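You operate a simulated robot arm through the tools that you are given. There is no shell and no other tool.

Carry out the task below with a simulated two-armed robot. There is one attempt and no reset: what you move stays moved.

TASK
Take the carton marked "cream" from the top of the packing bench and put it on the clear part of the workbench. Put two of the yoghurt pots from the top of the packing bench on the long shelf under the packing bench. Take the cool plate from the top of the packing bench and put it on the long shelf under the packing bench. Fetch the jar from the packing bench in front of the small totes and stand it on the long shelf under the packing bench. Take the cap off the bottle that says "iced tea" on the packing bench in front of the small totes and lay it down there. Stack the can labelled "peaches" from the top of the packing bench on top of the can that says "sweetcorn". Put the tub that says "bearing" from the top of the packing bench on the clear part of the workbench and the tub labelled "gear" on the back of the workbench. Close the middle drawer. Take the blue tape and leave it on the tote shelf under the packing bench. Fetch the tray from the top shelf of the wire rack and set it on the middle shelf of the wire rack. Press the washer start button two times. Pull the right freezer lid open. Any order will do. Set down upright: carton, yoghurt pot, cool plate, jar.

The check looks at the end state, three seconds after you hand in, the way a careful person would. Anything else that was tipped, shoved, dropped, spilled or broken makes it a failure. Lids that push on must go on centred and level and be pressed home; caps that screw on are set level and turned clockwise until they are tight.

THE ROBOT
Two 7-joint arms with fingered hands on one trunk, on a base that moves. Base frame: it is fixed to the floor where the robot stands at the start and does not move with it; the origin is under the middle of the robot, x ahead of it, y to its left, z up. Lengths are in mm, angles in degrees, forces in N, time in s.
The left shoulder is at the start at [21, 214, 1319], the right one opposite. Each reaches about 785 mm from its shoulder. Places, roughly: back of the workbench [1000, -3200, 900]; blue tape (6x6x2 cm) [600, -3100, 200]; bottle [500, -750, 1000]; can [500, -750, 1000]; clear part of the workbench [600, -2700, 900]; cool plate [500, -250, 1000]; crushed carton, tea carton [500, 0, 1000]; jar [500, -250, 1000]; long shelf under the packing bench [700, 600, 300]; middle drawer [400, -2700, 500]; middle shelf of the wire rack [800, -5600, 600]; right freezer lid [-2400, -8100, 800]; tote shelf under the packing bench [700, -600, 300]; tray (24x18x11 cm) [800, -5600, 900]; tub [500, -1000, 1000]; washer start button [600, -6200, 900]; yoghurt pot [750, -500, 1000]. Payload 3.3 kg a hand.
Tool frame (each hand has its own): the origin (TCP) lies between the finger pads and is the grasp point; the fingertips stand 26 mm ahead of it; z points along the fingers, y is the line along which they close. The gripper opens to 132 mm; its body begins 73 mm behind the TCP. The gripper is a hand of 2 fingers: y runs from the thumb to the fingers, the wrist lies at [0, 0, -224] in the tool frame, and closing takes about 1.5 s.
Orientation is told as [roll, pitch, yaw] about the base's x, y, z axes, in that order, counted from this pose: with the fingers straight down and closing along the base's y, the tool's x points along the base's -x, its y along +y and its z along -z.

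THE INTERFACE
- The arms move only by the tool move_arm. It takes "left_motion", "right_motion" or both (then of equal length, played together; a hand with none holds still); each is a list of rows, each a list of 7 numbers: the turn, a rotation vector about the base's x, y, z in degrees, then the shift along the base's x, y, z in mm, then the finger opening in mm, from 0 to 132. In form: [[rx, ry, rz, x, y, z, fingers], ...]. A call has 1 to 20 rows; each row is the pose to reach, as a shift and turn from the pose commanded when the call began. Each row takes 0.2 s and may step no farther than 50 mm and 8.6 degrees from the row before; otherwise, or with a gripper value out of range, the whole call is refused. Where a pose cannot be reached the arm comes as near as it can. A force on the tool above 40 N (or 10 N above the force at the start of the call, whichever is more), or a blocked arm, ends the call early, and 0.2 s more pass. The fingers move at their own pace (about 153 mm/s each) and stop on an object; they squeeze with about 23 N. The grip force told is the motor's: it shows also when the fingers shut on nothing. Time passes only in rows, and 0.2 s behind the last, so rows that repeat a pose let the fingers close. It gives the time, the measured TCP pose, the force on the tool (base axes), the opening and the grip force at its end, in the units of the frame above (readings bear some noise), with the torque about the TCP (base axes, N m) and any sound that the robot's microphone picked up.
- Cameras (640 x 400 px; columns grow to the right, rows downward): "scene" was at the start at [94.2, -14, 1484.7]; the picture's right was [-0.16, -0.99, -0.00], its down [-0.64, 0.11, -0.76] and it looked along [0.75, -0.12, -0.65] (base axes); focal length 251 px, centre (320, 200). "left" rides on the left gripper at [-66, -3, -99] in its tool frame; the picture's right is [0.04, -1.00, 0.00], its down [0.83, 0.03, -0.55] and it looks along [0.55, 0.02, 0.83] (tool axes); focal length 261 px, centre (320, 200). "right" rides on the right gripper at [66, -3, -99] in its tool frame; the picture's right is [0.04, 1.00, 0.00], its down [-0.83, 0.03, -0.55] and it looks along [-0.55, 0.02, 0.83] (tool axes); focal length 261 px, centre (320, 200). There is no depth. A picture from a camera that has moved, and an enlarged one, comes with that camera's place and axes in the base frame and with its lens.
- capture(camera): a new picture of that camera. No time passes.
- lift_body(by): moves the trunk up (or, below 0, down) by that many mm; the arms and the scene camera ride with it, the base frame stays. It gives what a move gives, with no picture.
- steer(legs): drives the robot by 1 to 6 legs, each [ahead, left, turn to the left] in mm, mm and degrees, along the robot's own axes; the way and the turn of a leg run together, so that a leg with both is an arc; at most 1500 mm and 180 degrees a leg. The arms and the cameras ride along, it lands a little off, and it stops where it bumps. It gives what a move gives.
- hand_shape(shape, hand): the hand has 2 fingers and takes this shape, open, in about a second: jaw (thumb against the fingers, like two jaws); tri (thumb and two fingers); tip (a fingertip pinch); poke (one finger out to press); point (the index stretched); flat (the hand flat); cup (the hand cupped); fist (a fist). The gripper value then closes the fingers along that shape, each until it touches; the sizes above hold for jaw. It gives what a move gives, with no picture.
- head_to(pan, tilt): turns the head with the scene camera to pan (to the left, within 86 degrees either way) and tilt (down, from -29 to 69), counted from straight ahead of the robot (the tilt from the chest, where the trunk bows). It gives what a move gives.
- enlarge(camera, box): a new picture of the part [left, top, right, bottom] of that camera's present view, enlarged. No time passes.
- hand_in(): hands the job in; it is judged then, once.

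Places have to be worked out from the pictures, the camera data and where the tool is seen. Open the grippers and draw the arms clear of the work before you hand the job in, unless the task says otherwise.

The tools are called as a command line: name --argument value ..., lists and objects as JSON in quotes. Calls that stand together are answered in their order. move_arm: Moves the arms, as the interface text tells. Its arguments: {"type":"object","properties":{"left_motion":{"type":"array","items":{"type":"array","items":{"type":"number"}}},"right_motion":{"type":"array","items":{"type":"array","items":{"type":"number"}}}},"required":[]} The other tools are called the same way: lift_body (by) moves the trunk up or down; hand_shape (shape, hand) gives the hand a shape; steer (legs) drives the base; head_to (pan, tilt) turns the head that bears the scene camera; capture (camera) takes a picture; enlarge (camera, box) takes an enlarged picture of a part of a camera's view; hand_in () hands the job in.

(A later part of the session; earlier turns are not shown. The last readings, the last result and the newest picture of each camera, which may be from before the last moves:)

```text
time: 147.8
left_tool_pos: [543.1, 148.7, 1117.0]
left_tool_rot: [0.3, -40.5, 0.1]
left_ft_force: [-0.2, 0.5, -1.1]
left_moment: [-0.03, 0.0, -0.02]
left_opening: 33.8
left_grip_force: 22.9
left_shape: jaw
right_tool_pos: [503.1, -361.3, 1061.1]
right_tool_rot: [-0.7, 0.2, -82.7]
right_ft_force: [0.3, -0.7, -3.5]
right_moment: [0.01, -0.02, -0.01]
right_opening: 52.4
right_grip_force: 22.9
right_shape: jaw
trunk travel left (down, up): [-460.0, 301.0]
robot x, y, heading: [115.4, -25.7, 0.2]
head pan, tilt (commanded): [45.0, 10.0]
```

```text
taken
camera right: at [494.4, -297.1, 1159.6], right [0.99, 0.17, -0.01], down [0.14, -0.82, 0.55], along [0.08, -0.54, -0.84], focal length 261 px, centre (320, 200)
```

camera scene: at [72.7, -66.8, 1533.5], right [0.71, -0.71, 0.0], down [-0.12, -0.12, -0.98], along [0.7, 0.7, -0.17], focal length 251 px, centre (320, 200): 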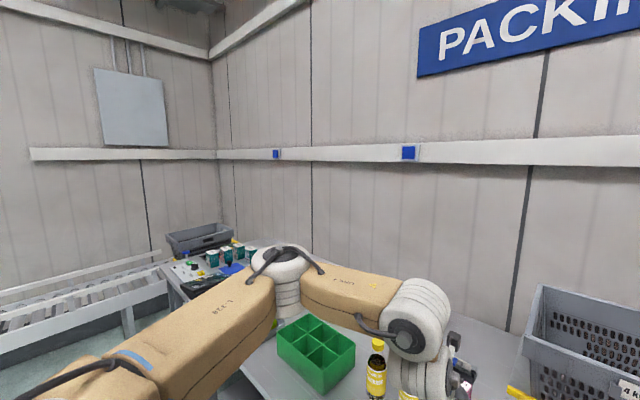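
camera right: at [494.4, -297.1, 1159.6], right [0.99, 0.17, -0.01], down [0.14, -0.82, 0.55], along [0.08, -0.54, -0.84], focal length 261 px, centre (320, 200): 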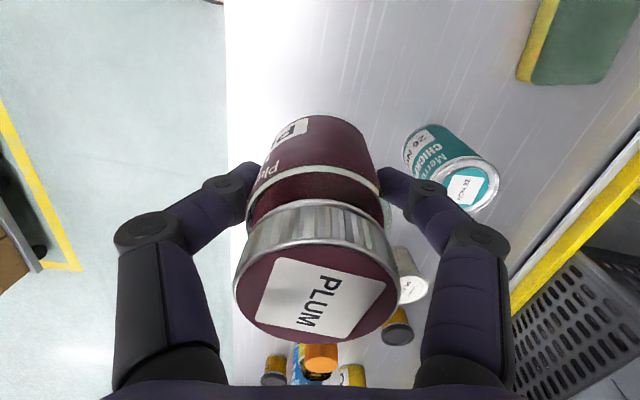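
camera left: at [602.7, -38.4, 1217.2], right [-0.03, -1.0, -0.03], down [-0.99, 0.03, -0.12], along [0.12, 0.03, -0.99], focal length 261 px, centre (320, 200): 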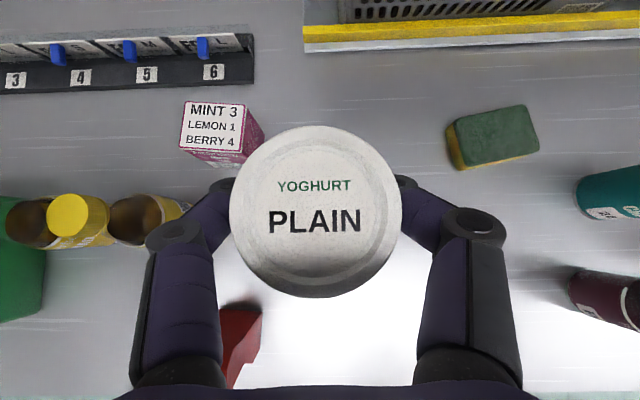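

The jar is held upright. I back off, drive left in front of the long shelf (robot y≈706), stretch the left arm a little, and lower the trunk.

steer --legs '[[-325, 0, 0], [0, 733, 0]]'

move_arm --left_motion '[[0, 0, 0, 25, 0, -10, 20], [0, 0, 0, 50, 0, -20, 20], [0, 0, 0, 75, 0, -30, 20], [0, 0, 0, 95, 0, -40, 20]]'

lift_body --by -400

lift_body --by -60

```text
time: 153.6
left_tool_pos: [218.9, 878.1, 1116.8]
left_tool_rot: [0.3, -40.6, -0.6]
left_ft_force: [0.3, -0.2, -1.9]
left_moment: [-0.02, 0.01, -0.02]
left_opening: 33.7
left_grip_force: 23.2
left_shape: jaw
right_tool_pos: [173.6, 369.6, 1061.0]
right_tool_rot: [-0.5, 0.1, -83.5]
right_ft_force: [-0.1, 0.1, -2.7]
right_moment: [-0.02, -0.02, 0.02]
right_opening: 52.4
right_grip_force: 23.1
right_shape: jaw
trunk travel left (down, up): [-460.0, 301.0]
robot x, y, heading: [-214.0, 713.0, -0.2]
head pan, tilt (commanded): [45.0, 10.0]
```

```text
time: 154.6
left_tool_pos: [314.5, 878.3, 1077.0]
left_tool_rot: [0.4, -40.5, -0.6]
left_ft_force: [-0.4, 0.1, -1.3]
left_moment: [0.0, 0.02, -0.01]
left_opening: 33.5
left_grip_force: 22.9
left_shape: jaw
right_tool_pos: [175.1, 367.5, 1060.0]
right_tool_rot: [-0.6, 0.3, -83.5]
right_ft_force: [1.3, 0.3, -3.2]
right_moment: [-0.01, 0.01, 0.02]
right_opening: 52.3
right_grip_force: 23.1
right_shape: jaw
trunk travel left (down, up): [-460.0, 301.0]
robot x, y, heading: [-215.0, 709.9, -0.5]
head pan, tilt (commanded): [45.0, 10.0]
```

```text
time: 158.4
left_tool_pos: [314.7, 878.5, 677.5]
left_tool_rot: [0.4, -40.6, -0.5]
left_ft_force: [0.5, -0.4, -1.7]
left_moment: [-0.01, -0.03, 0.01]
left_opening: 33.3
left_grip_force: 23.2
left_shape: jaw
right_tool_pos: [173.9, 368.7, 660.7]
right_tool_rot: [-0.6, 0.3, -83.4]
right_ft_force: [0.1, 0.9, -3.1]
right_moment: [0.0, 0.0, 0.01]
right_opening: 52.2
right_grip_force: 22.7
right_shape: jaw
trunk travel left (down, up): [-60.0, 701.0]
robot x, y, heading: [-211.0, 709.1, -0.4]
head pan, tilt (commanded): [45.0, 10.0]
```

```text
time: 159.4
left_tool_pos: [314.3, 877.2, 616.8]
left_tool_rot: [0.3, -40.7, -0.5]
left_ft_force: [0.5, 0.4, -1.7]
left_moment: [0.01, 0.01, 0.0]
left_opening: 33.5
left_grip_force: 23.2
left_shape: jaw
right_tool_pos: [173.3, 368.0, 600.9]
right_tool_rot: [-0.6, 0.3, -83.5]
right_ft_force: [-0.2, 0.6, -3.1]
right_moment: [0.01, -0.01, 0.0]
right_opening: 52.1
right_grip_force: 22.8
right_shape: jaw
trunk travel left (down, up): [0.0, 761.0]
robot x, y, heading: [-211.8, 712.7, -0.5]
head pan, tilt (commanded): [45.0, 10.0]
```

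Lower both hands to about z 400 and stretch them to placing distance, still in free space in front of the bench.

move_arm --left_motion '[[0, 0, 0, 5, 0, -40, 20], [0, 0, 0, 10, 0, -80, 20], [0, 0, 0, 18, 0, -120, 20], [0, 0, 0, 26, 0, -160, 20], [0, 0, 0, 34, 0, -200, 20], [0, 0, 0, 40, 0, -217, 20]]' --right_motion '[[0, 0, 0, 10, 0, -40, 30], [0, 0, 0, 20, 0, -80, 30], [0, 0, 0, 35, 0, -120, 30], [0, 0, 0, 50, 0, -160, 30], [0, 0, 0, 65, 0, -190, 30], [0, 0, 0, 85, 0, -200, 30]]'

head_to --pan -55 --tilt 25

capture --camera "scene"

```text
time: 160.8
left_tool_pos: [354.5, 878.5, 401.2]
left_tool_rot: [0.5, -40.6, -0.6]
left_ft_force: [-0.3, 0.2, 1.3]
left_moment: [-0.01, -0.01, 0.02]
left_opening: 19.2
left_grip_force: 23.0
left_shape: jaw
right_tool_pos: [261.1, 369.7, 400.2]
right_tool_rot: [-0.6, 0.3, -83.4]
right_ft_force: [0.1, 0.1, -3.7]
right_moment: [0.0, -0.01, 0.02]
right_opening: 52.2
right_grip_force: 22.8
right_shape: jaw
trunk travel left (down, up): [0.0, 761.0]
robot x, y, heading: [-212.6, 708.5, -0.3]
head pan, tilt (commanded): [45.0, 10.0]
```

```text
time: 162.6
left_tool_pos: [354.9, 877.7, 401.1]
left_tool_rot: [0.4, -40.6, -0.6]
left_ft_force: [-0.1, -0.3, 0.0]
left_moment: [-0.02, 0.04, 0.01]
left_opening: 18.9
left_grip_force: 22.2
left_shape: jaw
right_tool_pos: [259.7, 369.5, 399.0]
right_tool_rot: [-0.5, 0.3, -83.5]
right_ft_force: [0.0, -0.6, -2.8]
right_moment: [0.01, 0.01, 0.01]
right_opening: 52.0
right_grip_force: 23.1
right_shape: jaw
trunk travel left (down, up): [0.0, 761.0]
robot x, y, heading: [-213.0, 707.7, -0.2]
head pan, tilt (commanded): [-55.0, 25.0]
```

```text
taken
camera scene: at [-17.3, 631.4, 894.5], right [-0.82, -0.57, 0.0], down [-0.24, 0.35, -0.91], along [0.51, -0.75, -0.42], focal length 251 px, centre (320, 200)
```

scene: 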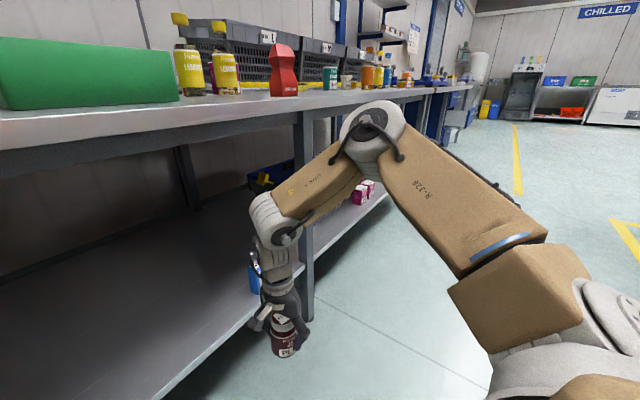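

The left opening jumped from 33 to 19 and its load vanished; I check the left hand at once.

capture --camera "left"

```text
taken
camera left: at [340.2, 875.1, 519.5], right [-0.04, -1.0, -0.03], down [-0.99, 0.04, -0.12], along [0.12, 0.03, -0.99], focal length 261 px, centre (320, 200)
```

left: 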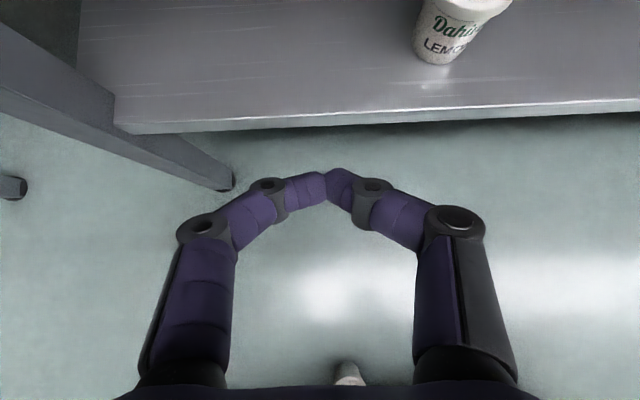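

The plain pot slipped out and fell to the floor. I look for it with the head camera to see how it lies.

head_to --pan 40 --tilt 65

capture --camera "scene"

```text
time: 164.3
left_tool_pos: [353.7, 877.9, 400.1]
left_tool_rot: [0.3, -40.7, -0.6]
left_ft_force: [-0.3, 0.3, -1.4]
left_moment: [0.0, -0.01, -0.02]
left_opening: 19.6
left_grip_force: 22.8
left_shape: jaw
right_tool_pos: [260.1, 370.1, 400.2]
right_tool_rot: [-0.5, 0.3, -83.5]
right_ft_force: [0.3, 0.1, -3.4]
right_moment: [0.02, 0.03, -0.02]
right_opening: 52.1
right_grip_force: 23.6
right_shape: jaw
trunk travel left (down, up): [0.0, 761.0]
robot x, y, heading: [-218.4, 708.5, -0.5]
head pan, tilt (commanded): [40.0, 65.0]
```

```text
taken
camera scene: at [-22.7, 745.9, 839.0], right [0.64, -0.77, 0.0], down [-0.7, -0.58, -0.42], along [0.33, 0.27, -0.91], focal length 251 px, centre (320, 200)
```

scene: 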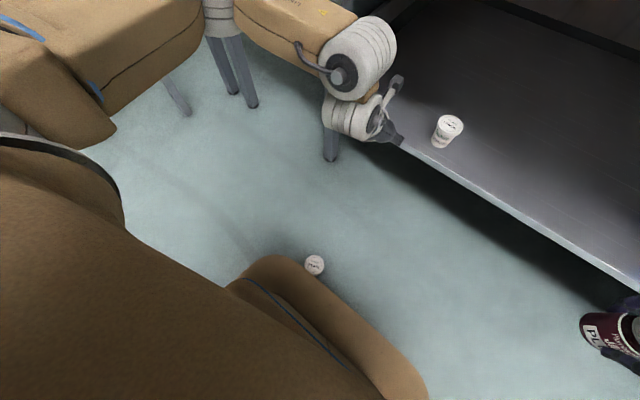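

The plain pot stands upright on the floor at about (83, 854), right ahead of the base. I back up 90 mm for room and bring the left hand vertical above it.

steer --legs '[[-90, 0, 0.3]]'

move_arm --left_motion '[[0, 5, 0, -20, -3, 0, 50], [0, 10, 0, -40, -6, 0, 84], [0, 15, 0, -60, -9, -10, 84], [0, 20, 0, -80, -12, -25, 84], [0, 25, 0, -100, -15, -50, 84], [0, 30, 0, -120, -18, -75, 84], [0, 35, 0, -140, -20, -100, 84], [0, 40, 0, -160, -22, -125, 84], [0, 40, 0, -180, -24, -150, 84]]'

capture --camera "left"

capture --camera "scene"

```text
time: 165.4
left_tool_pos: [263.8, 881.8, 400.3]
left_tool_rot: [0.4, -40.6, -0.3]
left_ft_force: [-0.1, 0.8, -0.3]
left_moment: [0.01, 0.04, 0.04]
left_opening: 18.8
left_grip_force: 23.2
left_shape: jaw
right_tool_pos: [173.1, 373.0, 399.3]
right_tool_rot: [-0.5, 0.2, -83.3]
right_ft_force: [0.1, 0.4, -3.9]
right_moment: [0.01, 0.02, 0.04]
right_opening: 51.7
right_grip_force: 23.0
right_shape: jaw
trunk travel left (down, up): [0.0, 761.0]
robot x, y, heading: [-305.5, 709.8, -0.2]
head pan, tilt (commanded): [40.0, 65.0]
```

```text
time: 167.4
left_tool_pos: [84.4, 857.8, 251.6]
left_tool_rot: [0.2, -0.5, -0.2]
left_ft_force: [0.6, 0.0, 0.1]
left_moment: [0.01, -0.03, -0.02]
left_opening: 83.4
left_grip_force: 0.1
left_shape: jaw
right_tool_pos: [173.5, 374.4, 399.3]
right_tool_rot: [-0.6, 0.3, -83.2]
right_ft_force: [0.0, -0.3, -3.5]
right_moment: [0.01, -0.03, 0.0]
right_opening: 52.1
right_grip_force: 22.8
right_shape: jaw
trunk travel left (down, up): [0.0, 761.0]
robot x, y, heading: [-304.4, 711.0, -0.2]
head pan, tilt (commanded): [40.0, 65.0]
```

```text
taken
camera left: at [148.3, 854.7, 352.2], right [-0.04, -1.0, 0.0], down [-0.84, 0.03, 0.55], along [-0.54, 0.03, -0.84], focal length 261 px, centre (320, 200)
```

left: 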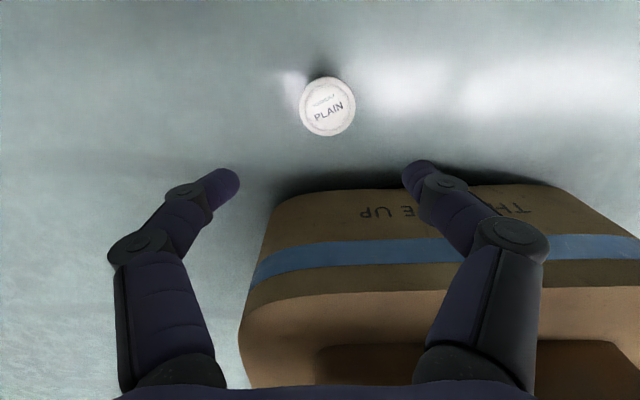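

```text
taken
camera scene: at [-112.6, 747.5, 838.9], right [0.64, -0.77, 0.0], down [-0.7, -0.58, -0.42], along [0.32, 0.27, -0.91], focal length 251 px, centre (320, 200)
```

scene: 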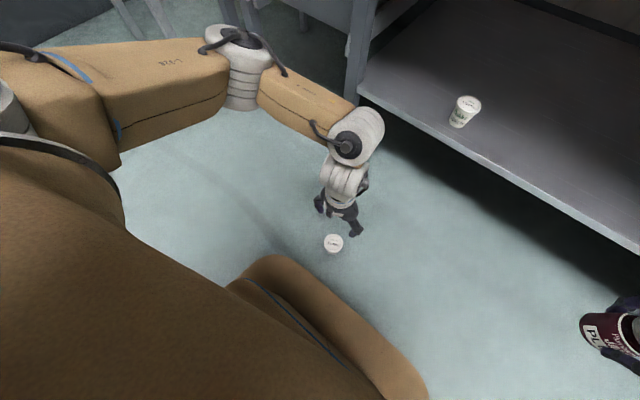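

Vertical reach works and the pot is at (82, 851). I descend in stages.

move_arm --left_motion '[[0, 0, 0, -1, -3, -35, 84], [0, 0, 0, -2, -6, -75, 84], [0, 0, 0, -2, -6, -115, 84], [0, 0, 0, -2, -6, -140, 84]]'

capture --camera "left"

```text
time: 168.4
left_tool_pos: [81.5, 854.2, 109.6]
left_tool_rot: [0.2, -0.5, -0.2]
left_ft_force: [0.5, 0.3, 0.9]
left_moment: [0.0, -0.03, -0.01]
left_opening: 83.5
left_grip_force: 0.1
left_shape: jaw
right_tool_pos: [171.9, 373.3, 399.2]
right_tool_rot: [-0.7, 0.2, -83.3]
right_ft_force: [0.1, -0.3, -3.3]
right_moment: [0.02, 0.05, 0.01]
right_opening: 51.9
right_grip_force: 23.4
right_shape: jaw
trunk travel left (down, up): [0.0, 761.0]
robot x, y, heading: [-305.1, 708.5, 0.3]
head pan, tilt (commanded): [40.0, 65.0]
```

```text
taken
camera left: at [145.2, 850.5, 210.4], right [-0.05, -1.0, 0.0], down [-0.84, 0.04, 0.54], along [-0.54, 0.03, -0.84], focal length 261 px, centre (320, 200)
```

left: 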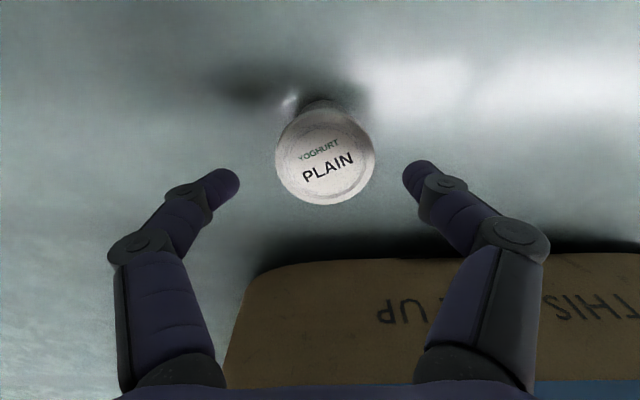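

Centred. I go down to z≈37, close, and lift slowly.

move_arm --left_motion '[[0, 0, 0, 0, -2, -30, 84], [0, 0, 0, 0, -2, -55, 84], [0, 0, 0, 0, -2, -72, 84], [0, 0, 0, 0, -2, -72, 50], [0, 0, 0, 0, -2, -72, 20], [0, 0, 0, 0, -2, -72, 20], [0, 0, 0, 0, -2, -72, 20], [0, 0, 0, 0, -2, -72, 20], [0, 0, 0, 0, -2, -67, 20], [0, 0, 0, 0, -2, -60, 20], [0, 0, 0, 0, -2, -50, 20], [0, 0, 0, 0, -2, -40, 20], [0, 0, 0, 0, -2, -28, 20]]'

capture --camera "left"

```text
time: 171.2
left_tool_pos: [81.8, 850.0, 83.5]
left_tool_rot: [0.2, -0.6, -0.2]
left_ft_force: [0.3, -0.4, -1.8]
left_moment: [0.01, 0.04, -0.02]
left_opening: 41.3
left_grip_force: 23.3
left_shape: jaw
right_tool_pos: [171.6, 374.3, 400.2]
right_tool_rot: [-0.5, 0.3, -83.2]
right_ft_force: [0.3, 0.0, -2.8]
right_moment: [0.0, 0.0, -0.01]
right_opening: 52.0
right_grip_force: 23.2
right_shape: jaw
trunk travel left (down, up): [0.0, 761.0]
robot x, y, heading: [-305.8, 709.3, -0.4]
head pan, tilt (commanded): [40.0, 65.0]
```

```text
taken
camera left: at [146.4, 846.7, 183.0], right [-0.04, -1.0, 0.0], down [-0.84, 0.03, 0.54], along [-0.54, 0.03, -0.84], focal length 261 px, centre (320, 200)
```

left: 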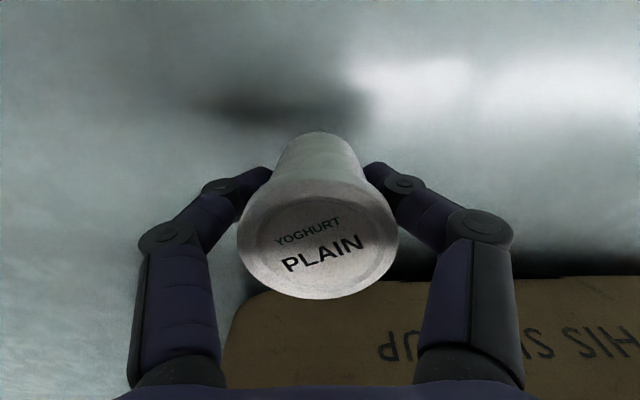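

The pot is re-gripped securely upright. I raise it gently to z≈400 while moving forward.

move_arm --left_motion '[[0, 0, 0, 0, 0, 10, 20], [0, 0, 0, 0, 0, 25, 20], [0, 0, 0, 0, 0, 42, 20], [0, 0, 0, 5, 0, 60, 20], [0, 0, 0, 10, 0, 80, 20], [0, 0, 0, 16, 0, 100, 20], [0, 0, 0, 22, 0, 120, 20], [0, 0, 0, 28, 0, 140, 20], [0, 0, 0, 34, 0, 160, 20], [0, 0, 0, 40, 0, 180, 20], [0, 0, 0, 46, 0, 200, 20], [0, 0, 0, 52, 0, 220, 20], [0, 0, 0, 60, 0, 240, 20], [0, 0, 0, 68, 0, 260, 20], [0, 0, 0, 76, 0, 280, 20], [0, 0, 0, 84, 0, 298, 20], [0, 0, 0, 90, 0, 310, 20], [0, 0, 0, 92, 0, 318, 20]]'

head_to --pan 50 --tilt 30

capture --camera "scene"

```text
time: 175.0
left_tool_pos: [174.1, 849.2, 400.5]
left_tool_rot: [0.1, -0.5, -0.2]
left_ft_force: [-0.1, -0.6, -1.4]
left_moment: [0.0, 0.01, -0.01]
left_opening: 41.2
left_grip_force: 23.1
left_shape: jaw
right_tool_pos: [173.9, 373.1, 397.8]
right_tool_rot: [-0.7, 0.3, -83.3]
right_ft_force: [-0.2, -0.1, -3.0]
right_moment: [0.04, -0.02, -0.02]
right_opening: 51.9
right_grip_force: 23.1
right_shape: jaw
trunk travel left (down, up): [0.0, 761.0]
robot x, y, heading: [-300.5, 708.2, -0.5]
head pan, tilt (commanded): [40.0, 65.0]
```

```text
time: 176.0
left_tool_pos: [174.6, 849.8, 401.2]
left_tool_rot: [0.2, -0.6, -0.2]
left_ft_force: [0.1, -0.1, -1.0]
left_moment: [0.02, -0.01, 0.0]
left_opening: 40.8
left_grip_force: 22.8
left_shape: jaw
right_tool_pos: [172.5, 373.2, 398.7]
right_tool_rot: [-0.7, 0.4, -83.2]
right_ft_force: [0.8, 0.7, -2.8]
right_moment: [0.03, 0.01, -0.04]
right_opening: 52.0
right_grip_force: 23.1
right_shape: jaw
trunk travel left (down, up): [0.0, 761.0]
robot x, y, heading: [-303.5, 708.4, -0.3]
head pan, tilt (commanded): [50.0, 30.0]
```

```text
taken
camera scene: at [-100.8, 777.7, 886.5], right [0.76, -0.65, 0.0], down [-0.32, -0.38, -0.87], along [0.56, 0.66, -0.5], focal length 251 px, centre (320, 200)
```

scene: 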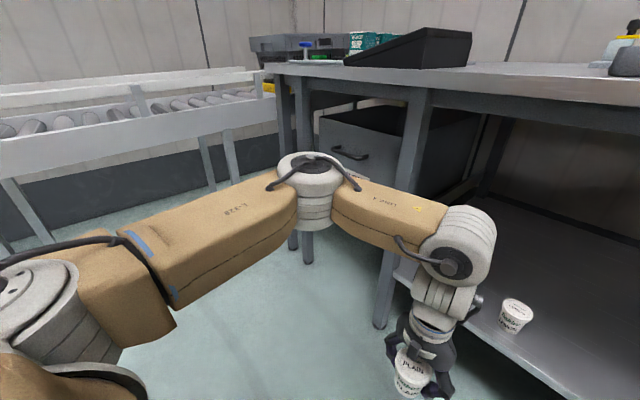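

In this vertical posture the left forearm is level and low, but its elbow would meet the leg at y≈1090. So I'll set the pot at y≈650 first (robot y≈508), with the right hand (jar) pulled back 95 mm; slow moves to keep the grips safe.

move_arm --right_motion '[[0, 0, 0, -8, 0, 0, 30], [0, 0, 0, -20, 0, 0, 30], [0, 0, 0, -34, 0, 0, 30], [0, 0, 0, -48, 0, 0, 30], [0, 0, 0, -62, 0, 0, 30], [0, 0, 0, -76, 0, 0, 30], [0, 0, 0, -88, 0, 0, 30], [0, 0, 0, -95, 0, 0, 30]]'

steer --legs '[[0, -200, 0.3], [200, 0, 0]]'

capture --camera "scene"

```text
time: 177.8
left_tool_pos: [174.6, 849.4, 400.7]
left_tool_rot: [0.1, -0.6, -0.3]
left_ft_force: [-0.1, -0.5, -1.8]
left_moment: [0.02, -0.03, -0.01]
left_opening: 41.1
left_grip_force: 23.2
left_shape: jaw
right_tool_pos: [78.2, 374.3, 400.3]
right_tool_rot: [-0.6, 0.3, -83.2]
right_ft_force: [-0.6, -0.2, -3.0]
right_moment: [0.0, 0.0, -0.01]
right_opening: 52.0
right_grip_force: 22.8
right_shape: jaw
trunk travel left (down, up): [0.0, 761.0]
robot x, y, heading: [-300.4, 708.5, -0.2]
head pan, tilt (commanded): [50.0, 30.0]
```

```text
time: 180.6
left_tool_pos: [377.2, 654.7, 400.9]
left_tool_rot: [0.2, -0.6, 0.0]
left_ft_force: [0.5, -0.2, -2.5]
left_moment: [-0.03, 0.0, 0.02]
left_opening: 40.8
left_grip_force: 23.1
left_shape: jaw
right_tool_pos: [282.8, 179.1, 400.8]
right_tool_rot: [-0.6, 0.4, -83.0]
right_ft_force: [0.8, 0.0, -2.9]
right_moment: [0.0, 0.0, 0.0]
right_opening: 52.1
right_grip_force: 22.9
right_shape: jaw
trunk travel left (down, up): [0.0, 761.0]
robot x, y, heading: [-100.7, 512.8, 0.2]
head pan, tilt (commanded): [50.0, 30.0]
```

```text
taken
camera scene: at [102.3, 582.9, 886.6], right [0.77, -0.64, 0.0], down [-0.32, -0.38, -0.87], along [0.56, 0.66, -0.5], focal length 251 px, centre (320, 200)
```

scene: 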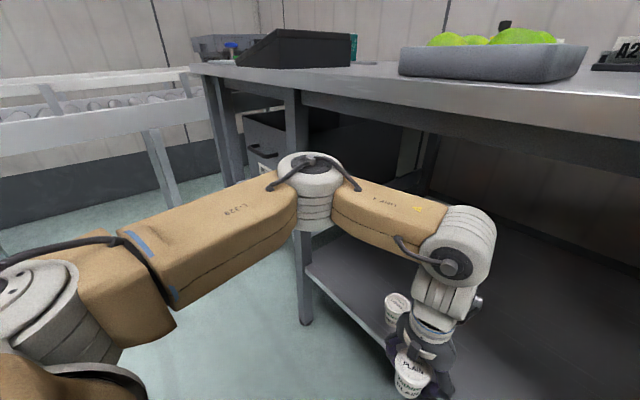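

I lower the pot to a small clearance above the shelf level (which also lowers the elbow), then drive the last 120 mm in.

move_arm --left_motion '[[0, 0, 0, 0, 0, -8, 20], [0, 0, 0, 0, 0, -18, 20], [0, 0, 0, 0, 0, -28, 20], [0, 0, 0, 0, 0, -36, 20]]'

steer --legs '[[80, 0, 0]]'

capture --camera "scene"

```text
time: 181.6
left_tool_pos: [378.7, 656.0, 363.5]
left_tool_rot: [0.2, -0.7, 0.1]
left_ft_force: [-1.0, 0.4, -1.9]
left_moment: [0.02, -0.02, -0.01]
left_opening: 41.4
left_grip_force: 23.0
left_shape: jaw
right_tool_pos: [281.3, 179.9, 400.2]
right_tool_rot: [-0.8, 0.4, -83.0]
right_ft_force: [-0.1, -0.6, -3.7]
right_moment: [0.01, -0.01, 0.01]
right_opening: 51.7
right_grip_force: 22.9
right_shape: jaw
trunk travel left (down, up): [0.0, 761.0]
robot x, y, heading: [-98.3, 515.0, 0.2]
head pan, tilt (commanded): [50.0, 30.0]
```

```text
time: 182.6
left_tool_pos: [457.6, 657.4, 362.6]
left_tool_rot: [0.2, -0.6, 0.0]
left_ft_force: [0.1, 0.7, -1.9]
left_moment: [0.01, 0.01, -0.02]
left_opening: 40.9
left_grip_force: 22.9
left_shape: jaw
right_tool_pos: [363.0, 179.4, 399.9]
right_tool_rot: [-0.6, 0.3, -82.9]
right_ft_force: [-0.3, -1.0, -2.8]
right_moment: [-0.01, -0.01, 0.02]
right_opening: 51.9
right_grip_force: 23.2
right_shape: jaw
trunk travel left (down, up): [0.0, 761.0]
robot x, y, heading: [-21.7, 514.4, 0.0]
head pan, tilt (commanded): [50.0, 30.0]
```

```text
taken
camera scene: at [182.8, 583.1, 886.6], right [0.77, -0.64, 0.0], down [-0.32, -0.38, -0.87], along [0.56, 0.66, -0.5], focal length 251 px, centre (320, 200)
```

scene: 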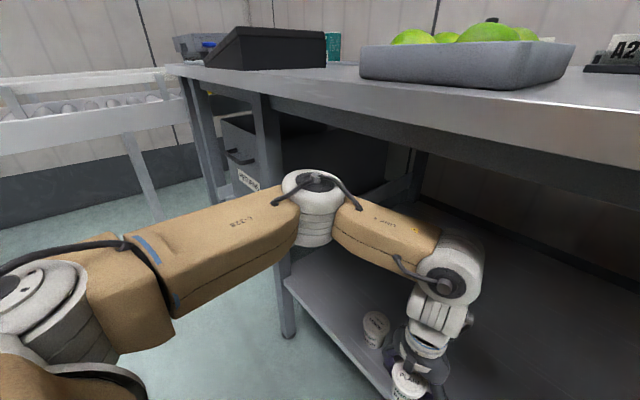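

Clearance is good; 40 mm further and then lower until contact.

steer --legs '[[38, 0, 0]]'

move_arm --left_motion '[[0, 0, 0, 0, 0, -5, 20], [0, 0, 0, 0, 0, -12, 20], [0, 0, 0, 0, 0, -18, 20], [0, 0, 0, 0, 0, -18, 20]]'

move_arm --left_motion '[[0, 0, 0, 0, 0, -3, 20], [0, 0, 0, 0, 0, -6, 20], [0, 0, 0, 0, 0, -6, 20]]'

```text
time: 183.5
left_tool_pos: [496.3, 656.1, 365.0]
left_tool_rot: [0.2, -0.6, 0.1]
left_ft_force: [0.7, -0.1, -2.0]
left_moment: [-0.01, 0.02, -0.01]
left_opening: 40.9
left_grip_force: 23.2
left_shape: jaw
right_tool_pos: [401.1, 179.6, 400.3]
right_tool_rot: [-0.7, 0.4, -82.9]
right_ft_force: [-0.1, 0.1, -3.9]
right_moment: [0.0, -0.04, -0.03]
right_opening: 52.1
right_grip_force: 22.9
right_shape: jaw
trunk travel left (down, up): [0.0, 761.0]
robot x, y, heading: [21.1, 509.8, 0.2]
head pan, tilt (commanded): [50.0, 30.0]
```

```text
time: 184.5
left_tool_pos: [495.7, 656.6, 345.7]
left_tool_rot: [0.2, -0.7, 0.0]
left_ft_force: [-0.4, 0.1, -1.9]
left_moment: [0.0, -0.02, 0.02]
left_opening: 40.9
left_grip_force: 22.8
left_shape: jaw
right_tool_pos: [400.6, 179.7, 400.3]
right_tool_rot: [-0.7, 0.4, -83.0]
right_ft_force: [0.3, 0.0, -3.9]
right_moment: [0.05, -0.02, 0.05]
right_opening: 52.1
right_grip_force: 22.6
right_shape: jaw
trunk travel left (down, up): [0.0, 761.0]
robot x, y, heading: [23.9, 514.0, -0.2]
head pan, tilt (commanded): [50.0, 30.0]
```

```text
time: 185.3
left_tool_pos: [495.9, 656.4, 339.1]
left_tool_rot: [0.2, -0.7, 0.0]
left_ft_force: [0.9, -0.2, -1.2]
left_moment: [-0.02, -0.01, 0.03]
left_opening: 40.9
left_grip_force: 22.8
left_shape: jaw
right_tool_pos: [400.9, 179.5, 400.3]
right_tool_rot: [-0.6, 0.3, -83.0]
right_ft_force: [-0.4, -0.4, -4.3]
right_moment: [0.02, 0.01, 0.03]
right_opening: 52.2
right_grip_force: 23.2
right_shape: jaw
trunk travel left (down, up): [0.0, 761.0]
robot x, y, heading: [15.9, 519.1, 0.1]
head pan, tilt (commanded): [50.0, 30.0]
```

No contact yet at z 339; lower a few more millimetres.

move_arm --left_motion '[[0, 0, 0, 0, 0, -2, 20], [0, 0, 0, 0, 0, -4, 20], [0, 0, 0, 0, 0, -4, 20]]'

capture --camera "left"

```text
time: 186.1
left_tool_pos: [496.2, 655.5, 337.6]
left_tool_rot: [0.1, -0.6, 0.0]
left_ft_force: [-0.5, 1.3, 6.5]
left_moment: [-0.01, 0.01, -0.02]
left_opening: 41.4
left_grip_force: 23.2
left_shape: jaw
right_tool_pos: [401.3, 179.3, 400.6]
right_tool_rot: [-0.6, 0.3, -83.0]
right_ft_force: [-0.7, 0.6, -3.4]
right_moment: [0.01, 0.03, 0.02]
right_opening: 52.0
right_grip_force: 23.1
right_shape: jaw
trunk travel left (down, up): [0.0, 761.0]
robot x, y, heading: [17.2, 515.4, -0.1]
head pan, tilt (commanded): [50.0, 30.0]
```

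```text
taken
camera left: at [560.7, 652.9, 437.7], right [-0.04, -1.0, 0.0], down [-0.84, 0.03, 0.54], along [-0.54, 0.03, -0.84], focal length 261 px, centre (320, 200)
```

left: 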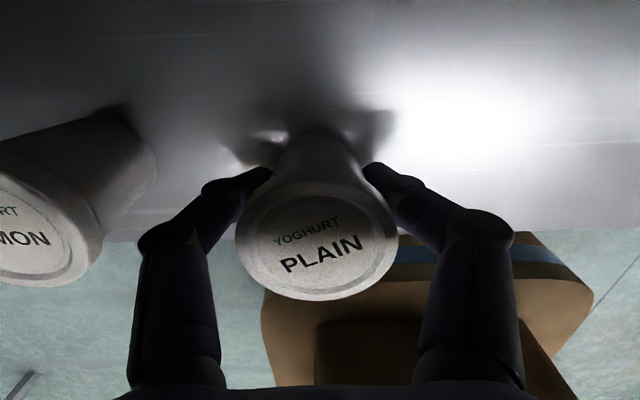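

Contact (about 8 N). I release to 76 mm and lift straight up.

move_arm --left_motion '[[0, 0, 0, 0, 0, 1, 50], [0, 0, 0, 0, 0, 1, 65], [0, 0, 0, 0, 0, 1, 78], [0, 0, 0, 0, 0, 1, 78], [0, 0, 0, 0, 0, 20, 78], [0, 0, 0, 0, 0, 45, 78], [0, 0, 0, 0, 0, 70, 78]]'

capture --camera "left"

```text
time: 187.7
left_tool_pos: [495.8, 656.4, 406.9]
left_tool_rot: [0.2, -0.5, 0.1]
left_ft_force: [0.1, 0.7, -0.2]
left_moment: [-0.01, 0.02, 0.0]
left_opening: 77.4
left_grip_force: 0.1
left_shape: jaw
right_tool_pos: [400.7, 180.6, 398.5]
right_tool_rot: [-0.7, 0.3, -83.1]
right_ft_force: [-0.3, -0.6, -3.8]
right_moment: [0.01, 0.01, -0.02]
right_opening: 52.0
right_grip_force: 23.3
right_shape: jaw
trunk travel left (down, up): [0.0, 761.0]
robot x, y, heading: [19.4, 512.4, -0.2]
head pan, tilt (commanded): [50.0, 30.0]
```

```text
taken
camera left: at [560.5, 652.9, 507.5], right [-0.04, -1.0, 0.0], down [-0.84, 0.03, 0.55], along [-0.54, 0.03, -0.84], focal length 261 px, centre (320, 200)
```

left: 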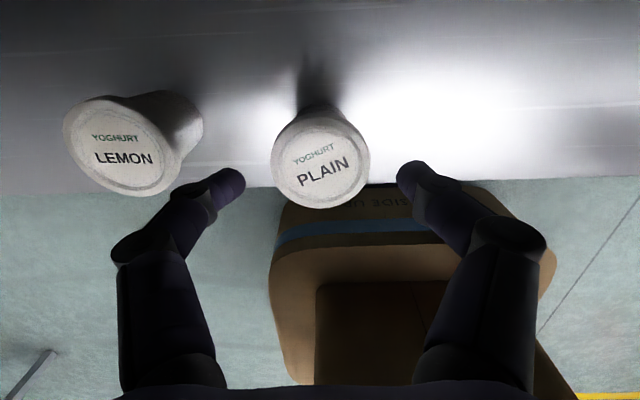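

Both pots stand upright on the shelf. I back out, pull the left hand back (its elbow then stays outside the bench), stretch the right hand with the jar, and move to robot y≈690.

steer --legs '[[-180, 0, 0]]'

move_arm --left_motion '[[0, 0, 0, -15, 0, 5, 78], [0, 0, 0, -30, 0, 10, 78], [0, 0, 0, -45, 0, 15, 78], [0, 0, 0, -60, 0, 20, 78], [0, 0, 0, -75, 0, 20, 78], [0, 0, 0, -90, 0, 20, 78], [0, 0, 0, -95, 0, 20, 78], [0, 0, 0, -95, 0, 20, 78]]' --right_motion '[[0, 0, 0, 8, 0, -3, 30], [0, 0, 0, 20, 0, -7, 30], [0, 0, 0, 34, 0, -12, 30], [0, 0, 0, 48, 0, -16, 30], [0, 0, 0, 62, 0, -20, 30], [0, 0, 0, 76, 0, -24, 30], [0, 0, 0, 88, 0, -26, 30], [0, 0, 0, 95, 0, -28, 30]]'

steer --legs '[[0, 178, 0], [100, 0, 0]]'

head_to --pan -50 --tilt 30

capture --camera "scene"

```text
time: 189.2
left_tool_pos: [314.6, 655.6, 407.1]
left_tool_rot: [0.2, -0.6, 0.1]
left_ft_force: [0.3, -0.4, -0.1]
left_moment: [0.0, -0.01, 0.0]
left_opening: 77.6
left_grip_force: 0.1
left_shape: jaw
right_tool_pos: [219.4, 180.3, 399.1]
right_tool_rot: [-0.8, 0.3, -83.1]
right_ft_force: [0.0, -0.1, -3.6]
right_moment: [0.0, -0.04, -0.01]
right_opening: 51.8
right_grip_force: 22.7
right_shape: jaw
trunk travel left (down, up): [0.0, 761.0]
robot x, y, heading: [-161.8, 517.4, -0.1]
head pan, tilt (commanded): [50.0, 30.0]
```

```text
time: 191.0
left_tool_pos: [220.5, 657.1, 427.3]
left_tool_rot: [0.2, -0.6, 0.0]
left_ft_force: [0.0, 0.4, -0.3]
left_moment: [0.0, 0.0, 0.0]
left_opening: 77.5
left_grip_force: 0.0
left_shape: jaw
right_tool_pos: [314.6, 179.6, 371.8]
right_tool_rot: [-0.7, 0.3, -82.9]
right_ft_force: [-0.4, 0.6, -3.7]
right_moment: [0.0, 0.0, -0.01]
right_opening: 51.6
right_grip_force: 23.1
right_shape: jaw
trunk travel left (down, up): [0.0, 761.0]
robot x, y, heading: [-161.5, 511.6, 0.0]
head pan, tilt (commanded): [50.0, 30.0]
```

```text
time: 193.3
left_tool_pos: [322.9, 834.7, 426.1]
left_tool_rot: [0.2, -0.6, -0.4]
left_ft_force: [0.4, 0.3, -0.7]
left_moment: [0.0, 0.01, 0.01]
left_opening: 77.4
left_grip_force: 0.1
left_shape: jaw
right_tool_pos: [413.1, 358.9, 370.7]
right_tool_rot: [-0.6, 0.2, -83.5]
right_ft_force: [-1.4, -1.2, -4.4]
right_moment: [0.0, 0.01, 0.02]
right_opening: 52.1
right_grip_force: 23.0
right_shape: jaw
trunk travel left (down, up): [0.0, 761.0]
robot x, y, heading: [-61.6, 694.4, -0.6]
head pan, tilt (commanded): [50.0, 30.0]
```

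```text
time: 195.0
left_tool_pos: [322.8, 835.6, 428.1]
left_tool_rot: [0.2, -0.6, -0.4]
left_ft_force: [0.3, -0.1, -0.8]
left_moment: [-0.01, -0.02, 0.01]
left_opening: 77.3
left_grip_force: 0.0
left_shape: jaw
right_tool_pos: [413.6, 359.5, 370.6]
right_tool_rot: [-0.7, 0.3, -83.4]
right_ft_force: [0.3, -0.6, -3.7]
right_moment: [0.03, -0.02, -0.03]
right_opening: 51.7
right_grip_force: 23.1
right_shape: jaw
trunk travel left (down, up): [0.0, 761.0]
robot x, y, heading: [-60.6, 697.3, -0.7]
head pan, tilt (commanded): [-50.0, 30.0]
```

```text
taken
camera scene: at [140.5, 625.5, 886.6], right [-0.77, -0.64, 0.0], down [-0.32, 0.39, -0.87], along [0.55, -0.67, -0.5], focal length 251 px, centre (320, 200)
```

scene: 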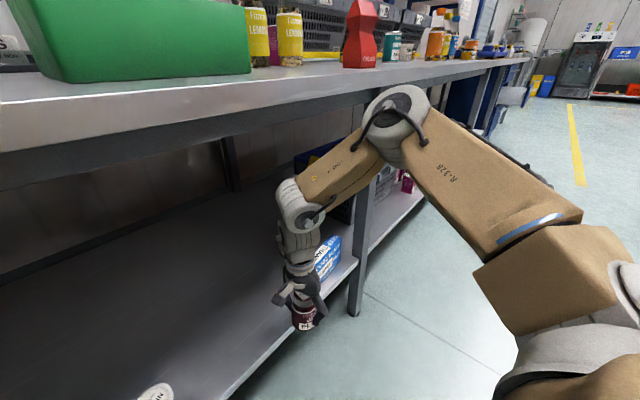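

The right elbow is close to the bench edge; I stretch the right hand another 40 mm (jar bottom stays ~20 mm above the shelf) so less driving is needed.

move_arm --right_motion '[[0, 0, 0, 8, 0, 0, 30], [0, 0, 0, 18, 0, 0, 30], [0, 0, 0, 28, 0, 0, 30], [0, 0, 0, 36, 0, 0, 30], [0, 0, 0, 40, 0, 0, 30]]'

capture --camera "scene"

```text
time: 196.2
left_tool_pos: [322.8, 835.7, 426.5]
left_tool_rot: [0.1, -0.6, -0.3]
left_ft_force: [-0.7, 0.5, 0.6]
left_moment: [-0.01, 0.0, 0.0]
left_opening: 77.4
left_grip_force: 0.0
left_shape: jaw
right_tool_pos: [454.4, 360.5, 372.5]
right_tool_rot: [-0.7, 0.3, -83.4]
right_ft_force: [0.3, 0.1, -3.2]
right_moment: [0.04, -0.02, 0.03]
right_opening: 51.5
right_grip_force: 23.1
right_shape: jaw
trunk travel left (down, up): [0.0, 761.0]
robot x, y, heading: [-61.1, 695.1, -0.6]
head pan, tilt (commanded): [-50.0, 30.0]
```

```text
taken
camera scene: at [140.5, 625.5, 886.6], right [-0.77, -0.64, 0.0], down [-0.32, 0.39, -0.87], along [0.55, -0.67, -0.5], focal length 251 px, centre (320, 200)
```

scene: 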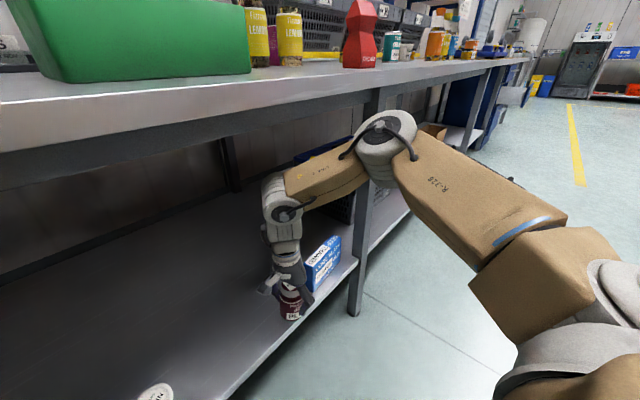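

The elbow dropped nicely. I drive 45 mm in and lower the jar.

steer --legs '[[46, 0, 0.5]]'

move_arm --right_motion '[[0, 0, 0, 0, 0, -5, 30], [0, 0, 0, 0, 0, -11, 30], [0, 0, 0, 0, 0, -17, 30], [0, 0, 0, 0, 0, -17, 30]]'

move_arm --right_motion '[[0, 0, 0, 0, 0, -3, 30], [0, 0, 0, 0, 0, -5, 30], [0, 0, 0, 0, 0, -5, 30]]'

```text
time: 197.1
left_tool_pos: [368.2, 839.0, 426.7]
left_tool_rot: [0.2, -0.7, 0.1]
left_ft_force: [-0.4, 0.9, -0.3]
left_moment: [-0.01, 0.02, 0.01]
left_opening: 77.6
left_grip_force: 0.0
left_shape: jaw
right_tool_pos: [503.1, 363.5, 372.1]
right_tool_rot: [-0.7, 0.3, -82.9]
right_ft_force: [0.3, -0.3, -5.4]
right_moment: [0.03, 0.01, -0.01]
right_opening: 51.8
right_grip_force: 23.6
right_shape: jaw
trunk travel left (down, up): [0.0, 761.0]
robot x, y, heading: [-14.5, 693.4, 0.2]
head pan, tilt (commanded): [-50.0, 30.0]
```

```text
time: 198.1
left_tool_pos: [367.9, 839.1, 427.3]
left_tool_rot: [0.3, -0.6, 0.1]
left_ft_force: [0.6, 0.5, -0.6]
left_moment: [0.0, 0.0, 0.0]
left_opening: 77.3
left_grip_force: 0.0
left_shape: jaw
right_tool_pos: [503.6, 363.0, 356.1]
right_tool_rot: [-0.6, 0.3, -82.9]
right_ft_force: [0.5, -0.3, -3.4]
right_moment: [0.0, 0.02, -0.01]
right_opening: 52.1
right_grip_force: 22.7
right_shape: jaw
trunk travel left (down, up): [0.0, 761.0]
robot x, y, heading: [-16.0, 697.5, 0.2]
head pan, tilt (commanded): [-50.0, 30.0]
```

```text
time: 198.9
left_tool_pos: [367.8, 838.2, 426.7]
left_tool_rot: [0.3, -0.6, 0.1]
left_ft_force: [-0.7, 0.6, -1.1]
left_moment: [0.03, -0.03, -0.01]
left_opening: 77.6
left_grip_force: 0.1
left_shape: jaw
right_tool_pos: [502.5, 363.7, 351.3]
right_tool_rot: [-0.5, 0.3, -82.9]
right_ft_force: [0.3, 1.8, -2.8]
right_moment: [0.0, 0.03, -0.02]
right_opening: 52.0
right_grip_force: 22.8
right_shape: jaw
trunk travel left (down, up): [0.0, 761.0]
robot x, y, heading: [-18.5, 699.4, 0.1]
head pan, tilt (commanded): [-50.0, 30.0]
```

move_arm --right_motion '[[0, 0, 0, 0, 0, -2, 30], [0, 0, 0, 0, 0, -3, 30], [0, 0, 0, 0, 0, -3, 30]]'

```text
time: 199.7
left_tool_pos: [367.5, 838.4, 425.9]
left_tool_rot: [0.2, -0.6, 0.0]
left_ft_force: [0.9, -0.1, -0.4]
left_moment: [0.02, 0.02, 0.04]
left_opening: 77.6
left_grip_force: 0.0
left_shape: jaw
right_tool_pos: [502.2, 364.1, 349.4]
right_tool_rot: [-0.5, 0.2, -82.9]
right_ft_force: [0.1, 1.2, 7.2]
right_moment: [0.0, -0.01, -0.01]
right_opening: 52.1
right_grip_force: 23.1
right_shape: jaw
trunk travel left (down, up): [0.0, 761.0]
robot x, y, heading: [-13.2, 698.9, 0.1]
head pan, tilt (commanded): [-50.0, 30.0]
```

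Contact at z≈349 with ~10 N. Release and lift clear of the jar.

move_arm --right_motion '[[0, 0, 0, 0, 0, 1, 60], [0, 0, 0, 0, 0, 1, 75], [0, 0, 0, 0, 0, 1, 84], [0, 0, 0, 0, 0, 1, 84], [0, 0, 0, 0, 0, 20, 84], [0, 0, 0, 0, 0, 50, 84], [0, 0, 0, 0, 0, 80, 84]]'

capture --camera "right"

```text
time: 201.3
left_tool_pos: [368.0, 838.3, 427.8]
left_tool_rot: [0.2, -0.6, 0.1]
left_ft_force: [-0.3, -0.3, -0.1]
left_moment: [0.03, -0.01, -0.02]
left_opening: 77.6
left_grip_force: 0.1
left_shape: jaw
right_tool_pos: [502.7, 361.9, 427.7]
right_tool_rot: [-0.7, 0.3, -83.0]
right_ft_force: [0.2, 0.7, -0.2]
right_moment: [0.01, -0.01, 0.02]
right_opening: 83.7
right_grip_force: 0.1
right_shape: jaw
trunk travel left (down, up): [0.0, 761.0]
robot x, y, heading: [-9.6, 695.9, -0.1]
head pan, tilt (commanded): [-50.0, 30.0]
```

```text
taken
camera right: at [493.4, 426.9, 525.9], right [0.99, 0.16, -0.01], down [0.14, -0.82, 0.55], along [0.08, -0.54, -0.84], focal length 261 px, centre (320, 200)
```

right: 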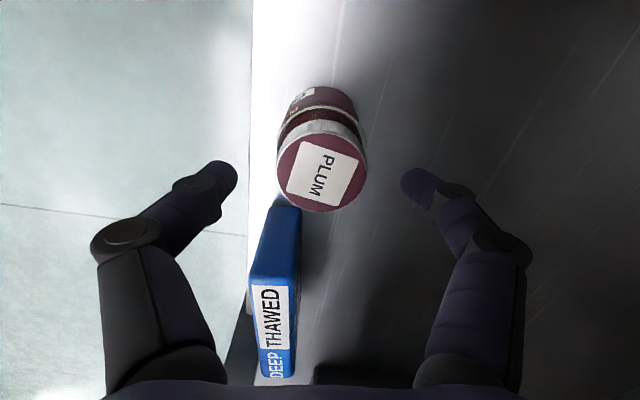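

The jar stands well. Since the fingers straddle it along x, I slide the hand sideways (+y) 80 mm before backing out.

move_arm --right_motion '[[0, 0, 0, 0, 20, 5, 84], [0, 0, 0, 0, 40, 8, 84], [0, 0, 0, 0, 60, 8, 84], [0, 0, 0, 0, 80, 8, 84]]'

capture --camera "right"

```text
time: 202.3
left_tool_pos: [366.8, 838.0, 427.3]
left_tool_rot: [0.1, -0.6, 0.1]
left_ft_force: [0.7, 0.4, -0.4]
left_moment: [0.01, -0.02, 0.02]
left_opening: 77.5
left_grip_force: 0.1
left_shape: jaw
right_tool_pos: [487.6, 424.9, 435.5]
right_tool_rot: [-0.5, 0.5, -83.0]
right_ft_force: [0.5, 0.0, -0.2]
right_moment: [-0.02, 0.0, 0.02]
right_opening: 83.9
right_grip_force: 0.0
right_shape: jaw
right hand out of reach, approached as far as the arm can: row 3, 4
trunk travel left (down, up): [0.0, 761.0]
robot x, y, heading: [-14.7, 697.2, 0.0]
head pan, tilt (commanded): [-50.0, 30.0]
```

```text
taken
camera right: at [478.3, 491.2, 533.9], right [0.99, 0.16, -0.01], down [0.14, -0.83, 0.55], along [0.08, -0.54, -0.84], focal length 261 px, centre (320, 200)
```

right: 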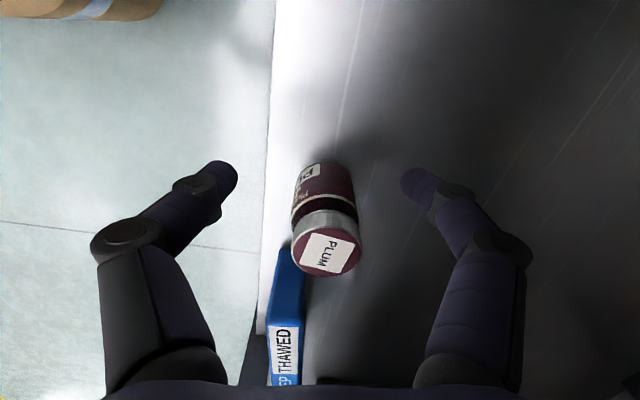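

Clear by ~20 mm. I back out 250 mm, and raise the trunk for the next stage.

steer --legs '[[-250, 0, 0]]'

lift_body --by 400

lift_body --by 200

head_to --pan 0 --tilt 40

capture --camera "scene"

```text
time: 204.2
left_tool_pos: [116.5, 837.3, 427.1]
left_tool_rot: [0.1, -0.7, 0.1]
left_ft_force: [-0.2, 0.1, -0.3]
left_moment: [0.01, 0.01, 0.01]
left_opening: 77.4
left_grip_force: 0.0
left_shape: jaw
right_tool_pos: [234.8, 425.9, 434.4]
right_tool_rot: [-0.5, 0.3, -82.9]
right_ft_force: [0.3, 0.3, 0.8]
right_moment: [0.0, 0.04, 0.0]
right_opening: 83.6
right_grip_force: 0.0
right_shape: jaw
trunk travel left (down, up): [0.0, 761.0]
robot x, y, heading: [-265.2, 694.5, 0.4]
head pan, tilt (commanded): [-50.0, 30.0]
```

```text
time: 208.0
left_tool_pos: [115.8, 839.1, 826.2]
left_tool_rot: [0.2, -0.6, 0.1]
left_ft_force: [-0.3, -0.5, -0.4]
left_moment: [0.0, 0.01, -0.01]
left_opening: 77.5
left_grip_force: 0.0
left_shape: jaw
right_tool_pos: [233.6, 425.3, 1005.9]
right_tool_rot: [21.0, -2.1, -83.1]
right_ft_force: [-0.3, -0.3, 0.1]
right_moment: [0.02, 0.01, -0.01]
right_opening: 83.7
right_grip_force: 0.1
right_shape: jaw
trunk travel left (down, up): [-400.0, 361.0]
robot x, y, heading: [-262.6, 698.3, -0.0]
head pan, tilt (commanded): [-50.0, 30.0]
```

```text
time: 210.2
left_tool_pos: [115.9, 837.6, 1025.4]
left_tool_rot: [0.3, -0.6, 0.1]
left_ft_force: [0.8, -0.3, -1.1]
left_moment: [0.0, -0.01, 0.0]
left_opening: 77.4
left_grip_force: 0.0
left_shape: jaw
right_tool_pos: [230.6, 424.9, 1223.0]
right_tool_rot: [23.2, -2.2, -83.2]
right_ft_force: [0.4, 0.8, -0.7]
right_moment: [0.01, 0.01, 0.01]
right_opening: 83.6
right_grip_force: 0.1
right_shape: jaw
trunk travel left (down, up): [-600.0, 161.0]
robot x, y, heading: [-263.1, 695.4, 0.4]
head pan, tilt (commanded): [-50.0, 30.0]
```

```text
time: 211.3
left_tool_pos: [116.9, 838.2, 1027.1]
left_tool_rot: [0.1, -0.5, 0.2]
left_ft_force: [-0.7, -0.3, 0.4]
left_moment: [-0.01, 0.0, 0.01]
left_opening: 77.3
left_grip_force: 0.0
left_shape: jaw
right_tool_pos: [229.9, 425.2, 1223.2]
right_tool_rot: [23.1, -2.2, -83.3]
right_ft_force: [0.0, -1.3, 0.7]
right_moment: [-0.04, -0.01, 0.02]
right_opening: 83.5
right_grip_force: 0.0
right_shape: jaw
trunk travel left (down, up): [-600.0, 161.0]
robot x, y, heading: [-265.4, 693.1, -0.0]
head pan, tilt (commanded): [0.0, 40.0]
```

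```text
taken
camera scene: at [-170.2, 695.6, 1485.8], right [0.0, -1.0, 0.0], down [-0.64, 0.0, -0.77], along [0.77, 0.0, -0.64], focal length 251 px, centre (320, 200)
```

scene: 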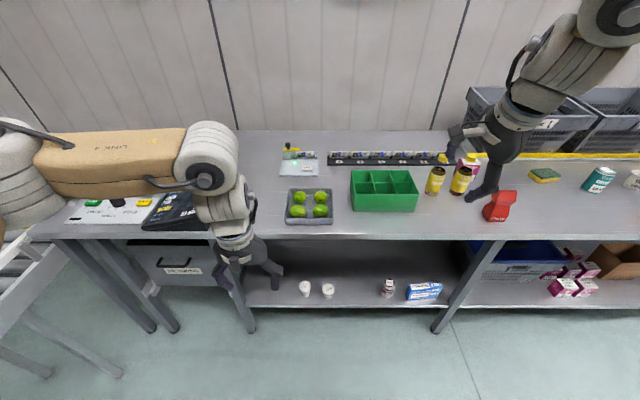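

All four items stand on the long shelf. Next are the cans, tubs and the bottle at the right end of the bench; I drive there and look.

steer --legs '[[0, -1393, 0], [165, 0, 0]]'

head_to --pan -5 --tilt 45

capture --camera "scene"

enlarge --camera "scene" --box '[200, 130, 440, 280]'

```text
time: 219.3
left_tool_pos: [296.9, -544.8, 1026.2]
left_tool_rot: [0.2, -0.5, 1.3]
left_ft_force: [0.8, 0.5, -0.6]
left_moment: [-0.02, 0.05, -0.01]
left_opening: 77.8
left_grip_force: 0.0
left_shape: jaw
right_tool_pos: [418.7, -955.5, 1222.8]
right_tool_rot: [23.0, -2.2, -82.0]
right_ft_force: [-0.3, -0.1, -0.4]
right_moment: [0.01, 0.0, 0.01]
right_opening: 83.3
right_grip_force: 0.0
right_shape: jaw
trunk travel left (down, up): [-600.0, 161.0]
robot x, y, heading: [-87.1, -693.8, 1.1]
head pan, tilt (commanded): [0.0, 40.0]
```

```text
time: 220.0
left_tool_pos: [296.0, -545.7, 1026.2]
left_tool_rot: [0.2, -0.6, 1.3]
left_ft_force: [-0.9, -0.2, 1.0]
left_moment: [-0.01, -0.02, -0.02]
left_opening: 77.3
left_grip_force: 0.1
left_shape: jaw
right_tool_pos: [417.8, -956.5, 1223.6]
right_tool_rot: [23.1, -2.2, -82.1]
right_ft_force: [-0.2, -0.7, 0.1]
right_moment: [0.0, 0.0, 0.01]
right_opening: 83.3
right_grip_force: 0.0
right_shape: jaw
trunk travel left (down, up): [-600.0, 161.0]
robot x, y, heading: [-81.5, -692.7, 1.1]
head pan, tilt (commanded): [-5.0, 45.0]
```

```text
taken
camera scene: at [8.1, -700.3, 1478.6], right [-0.07, -1.0, 0.0], down [-0.71, 0.05, -0.71], along [0.71, -0.05, -0.71], focal length 251 px, centre (320, 200)
```

scene: 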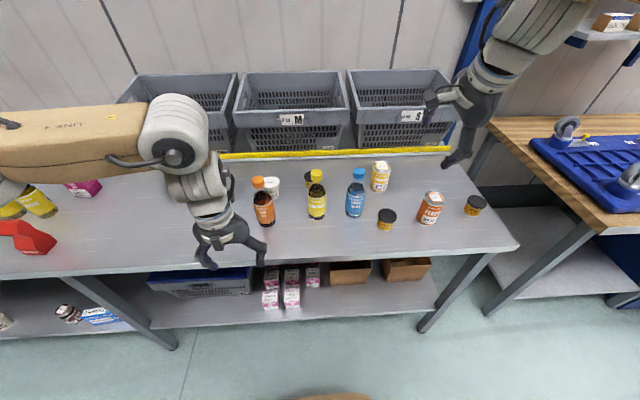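

```text
2.67 times, centred on (320, 205) of scene
camera zoom: at [8.1, -700.3, 1478.6], right [-0.07, -1.0, 0.0], down [-0.71, 0.05, -0.71], along [0.71, -0.05, -0.71], focal length 670 px, centre (320, 187)
```

zoom: 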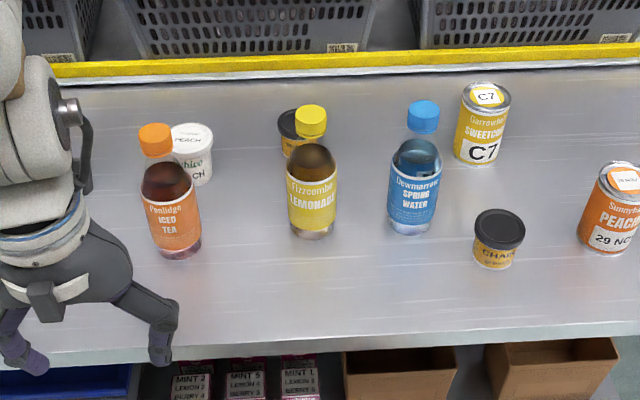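

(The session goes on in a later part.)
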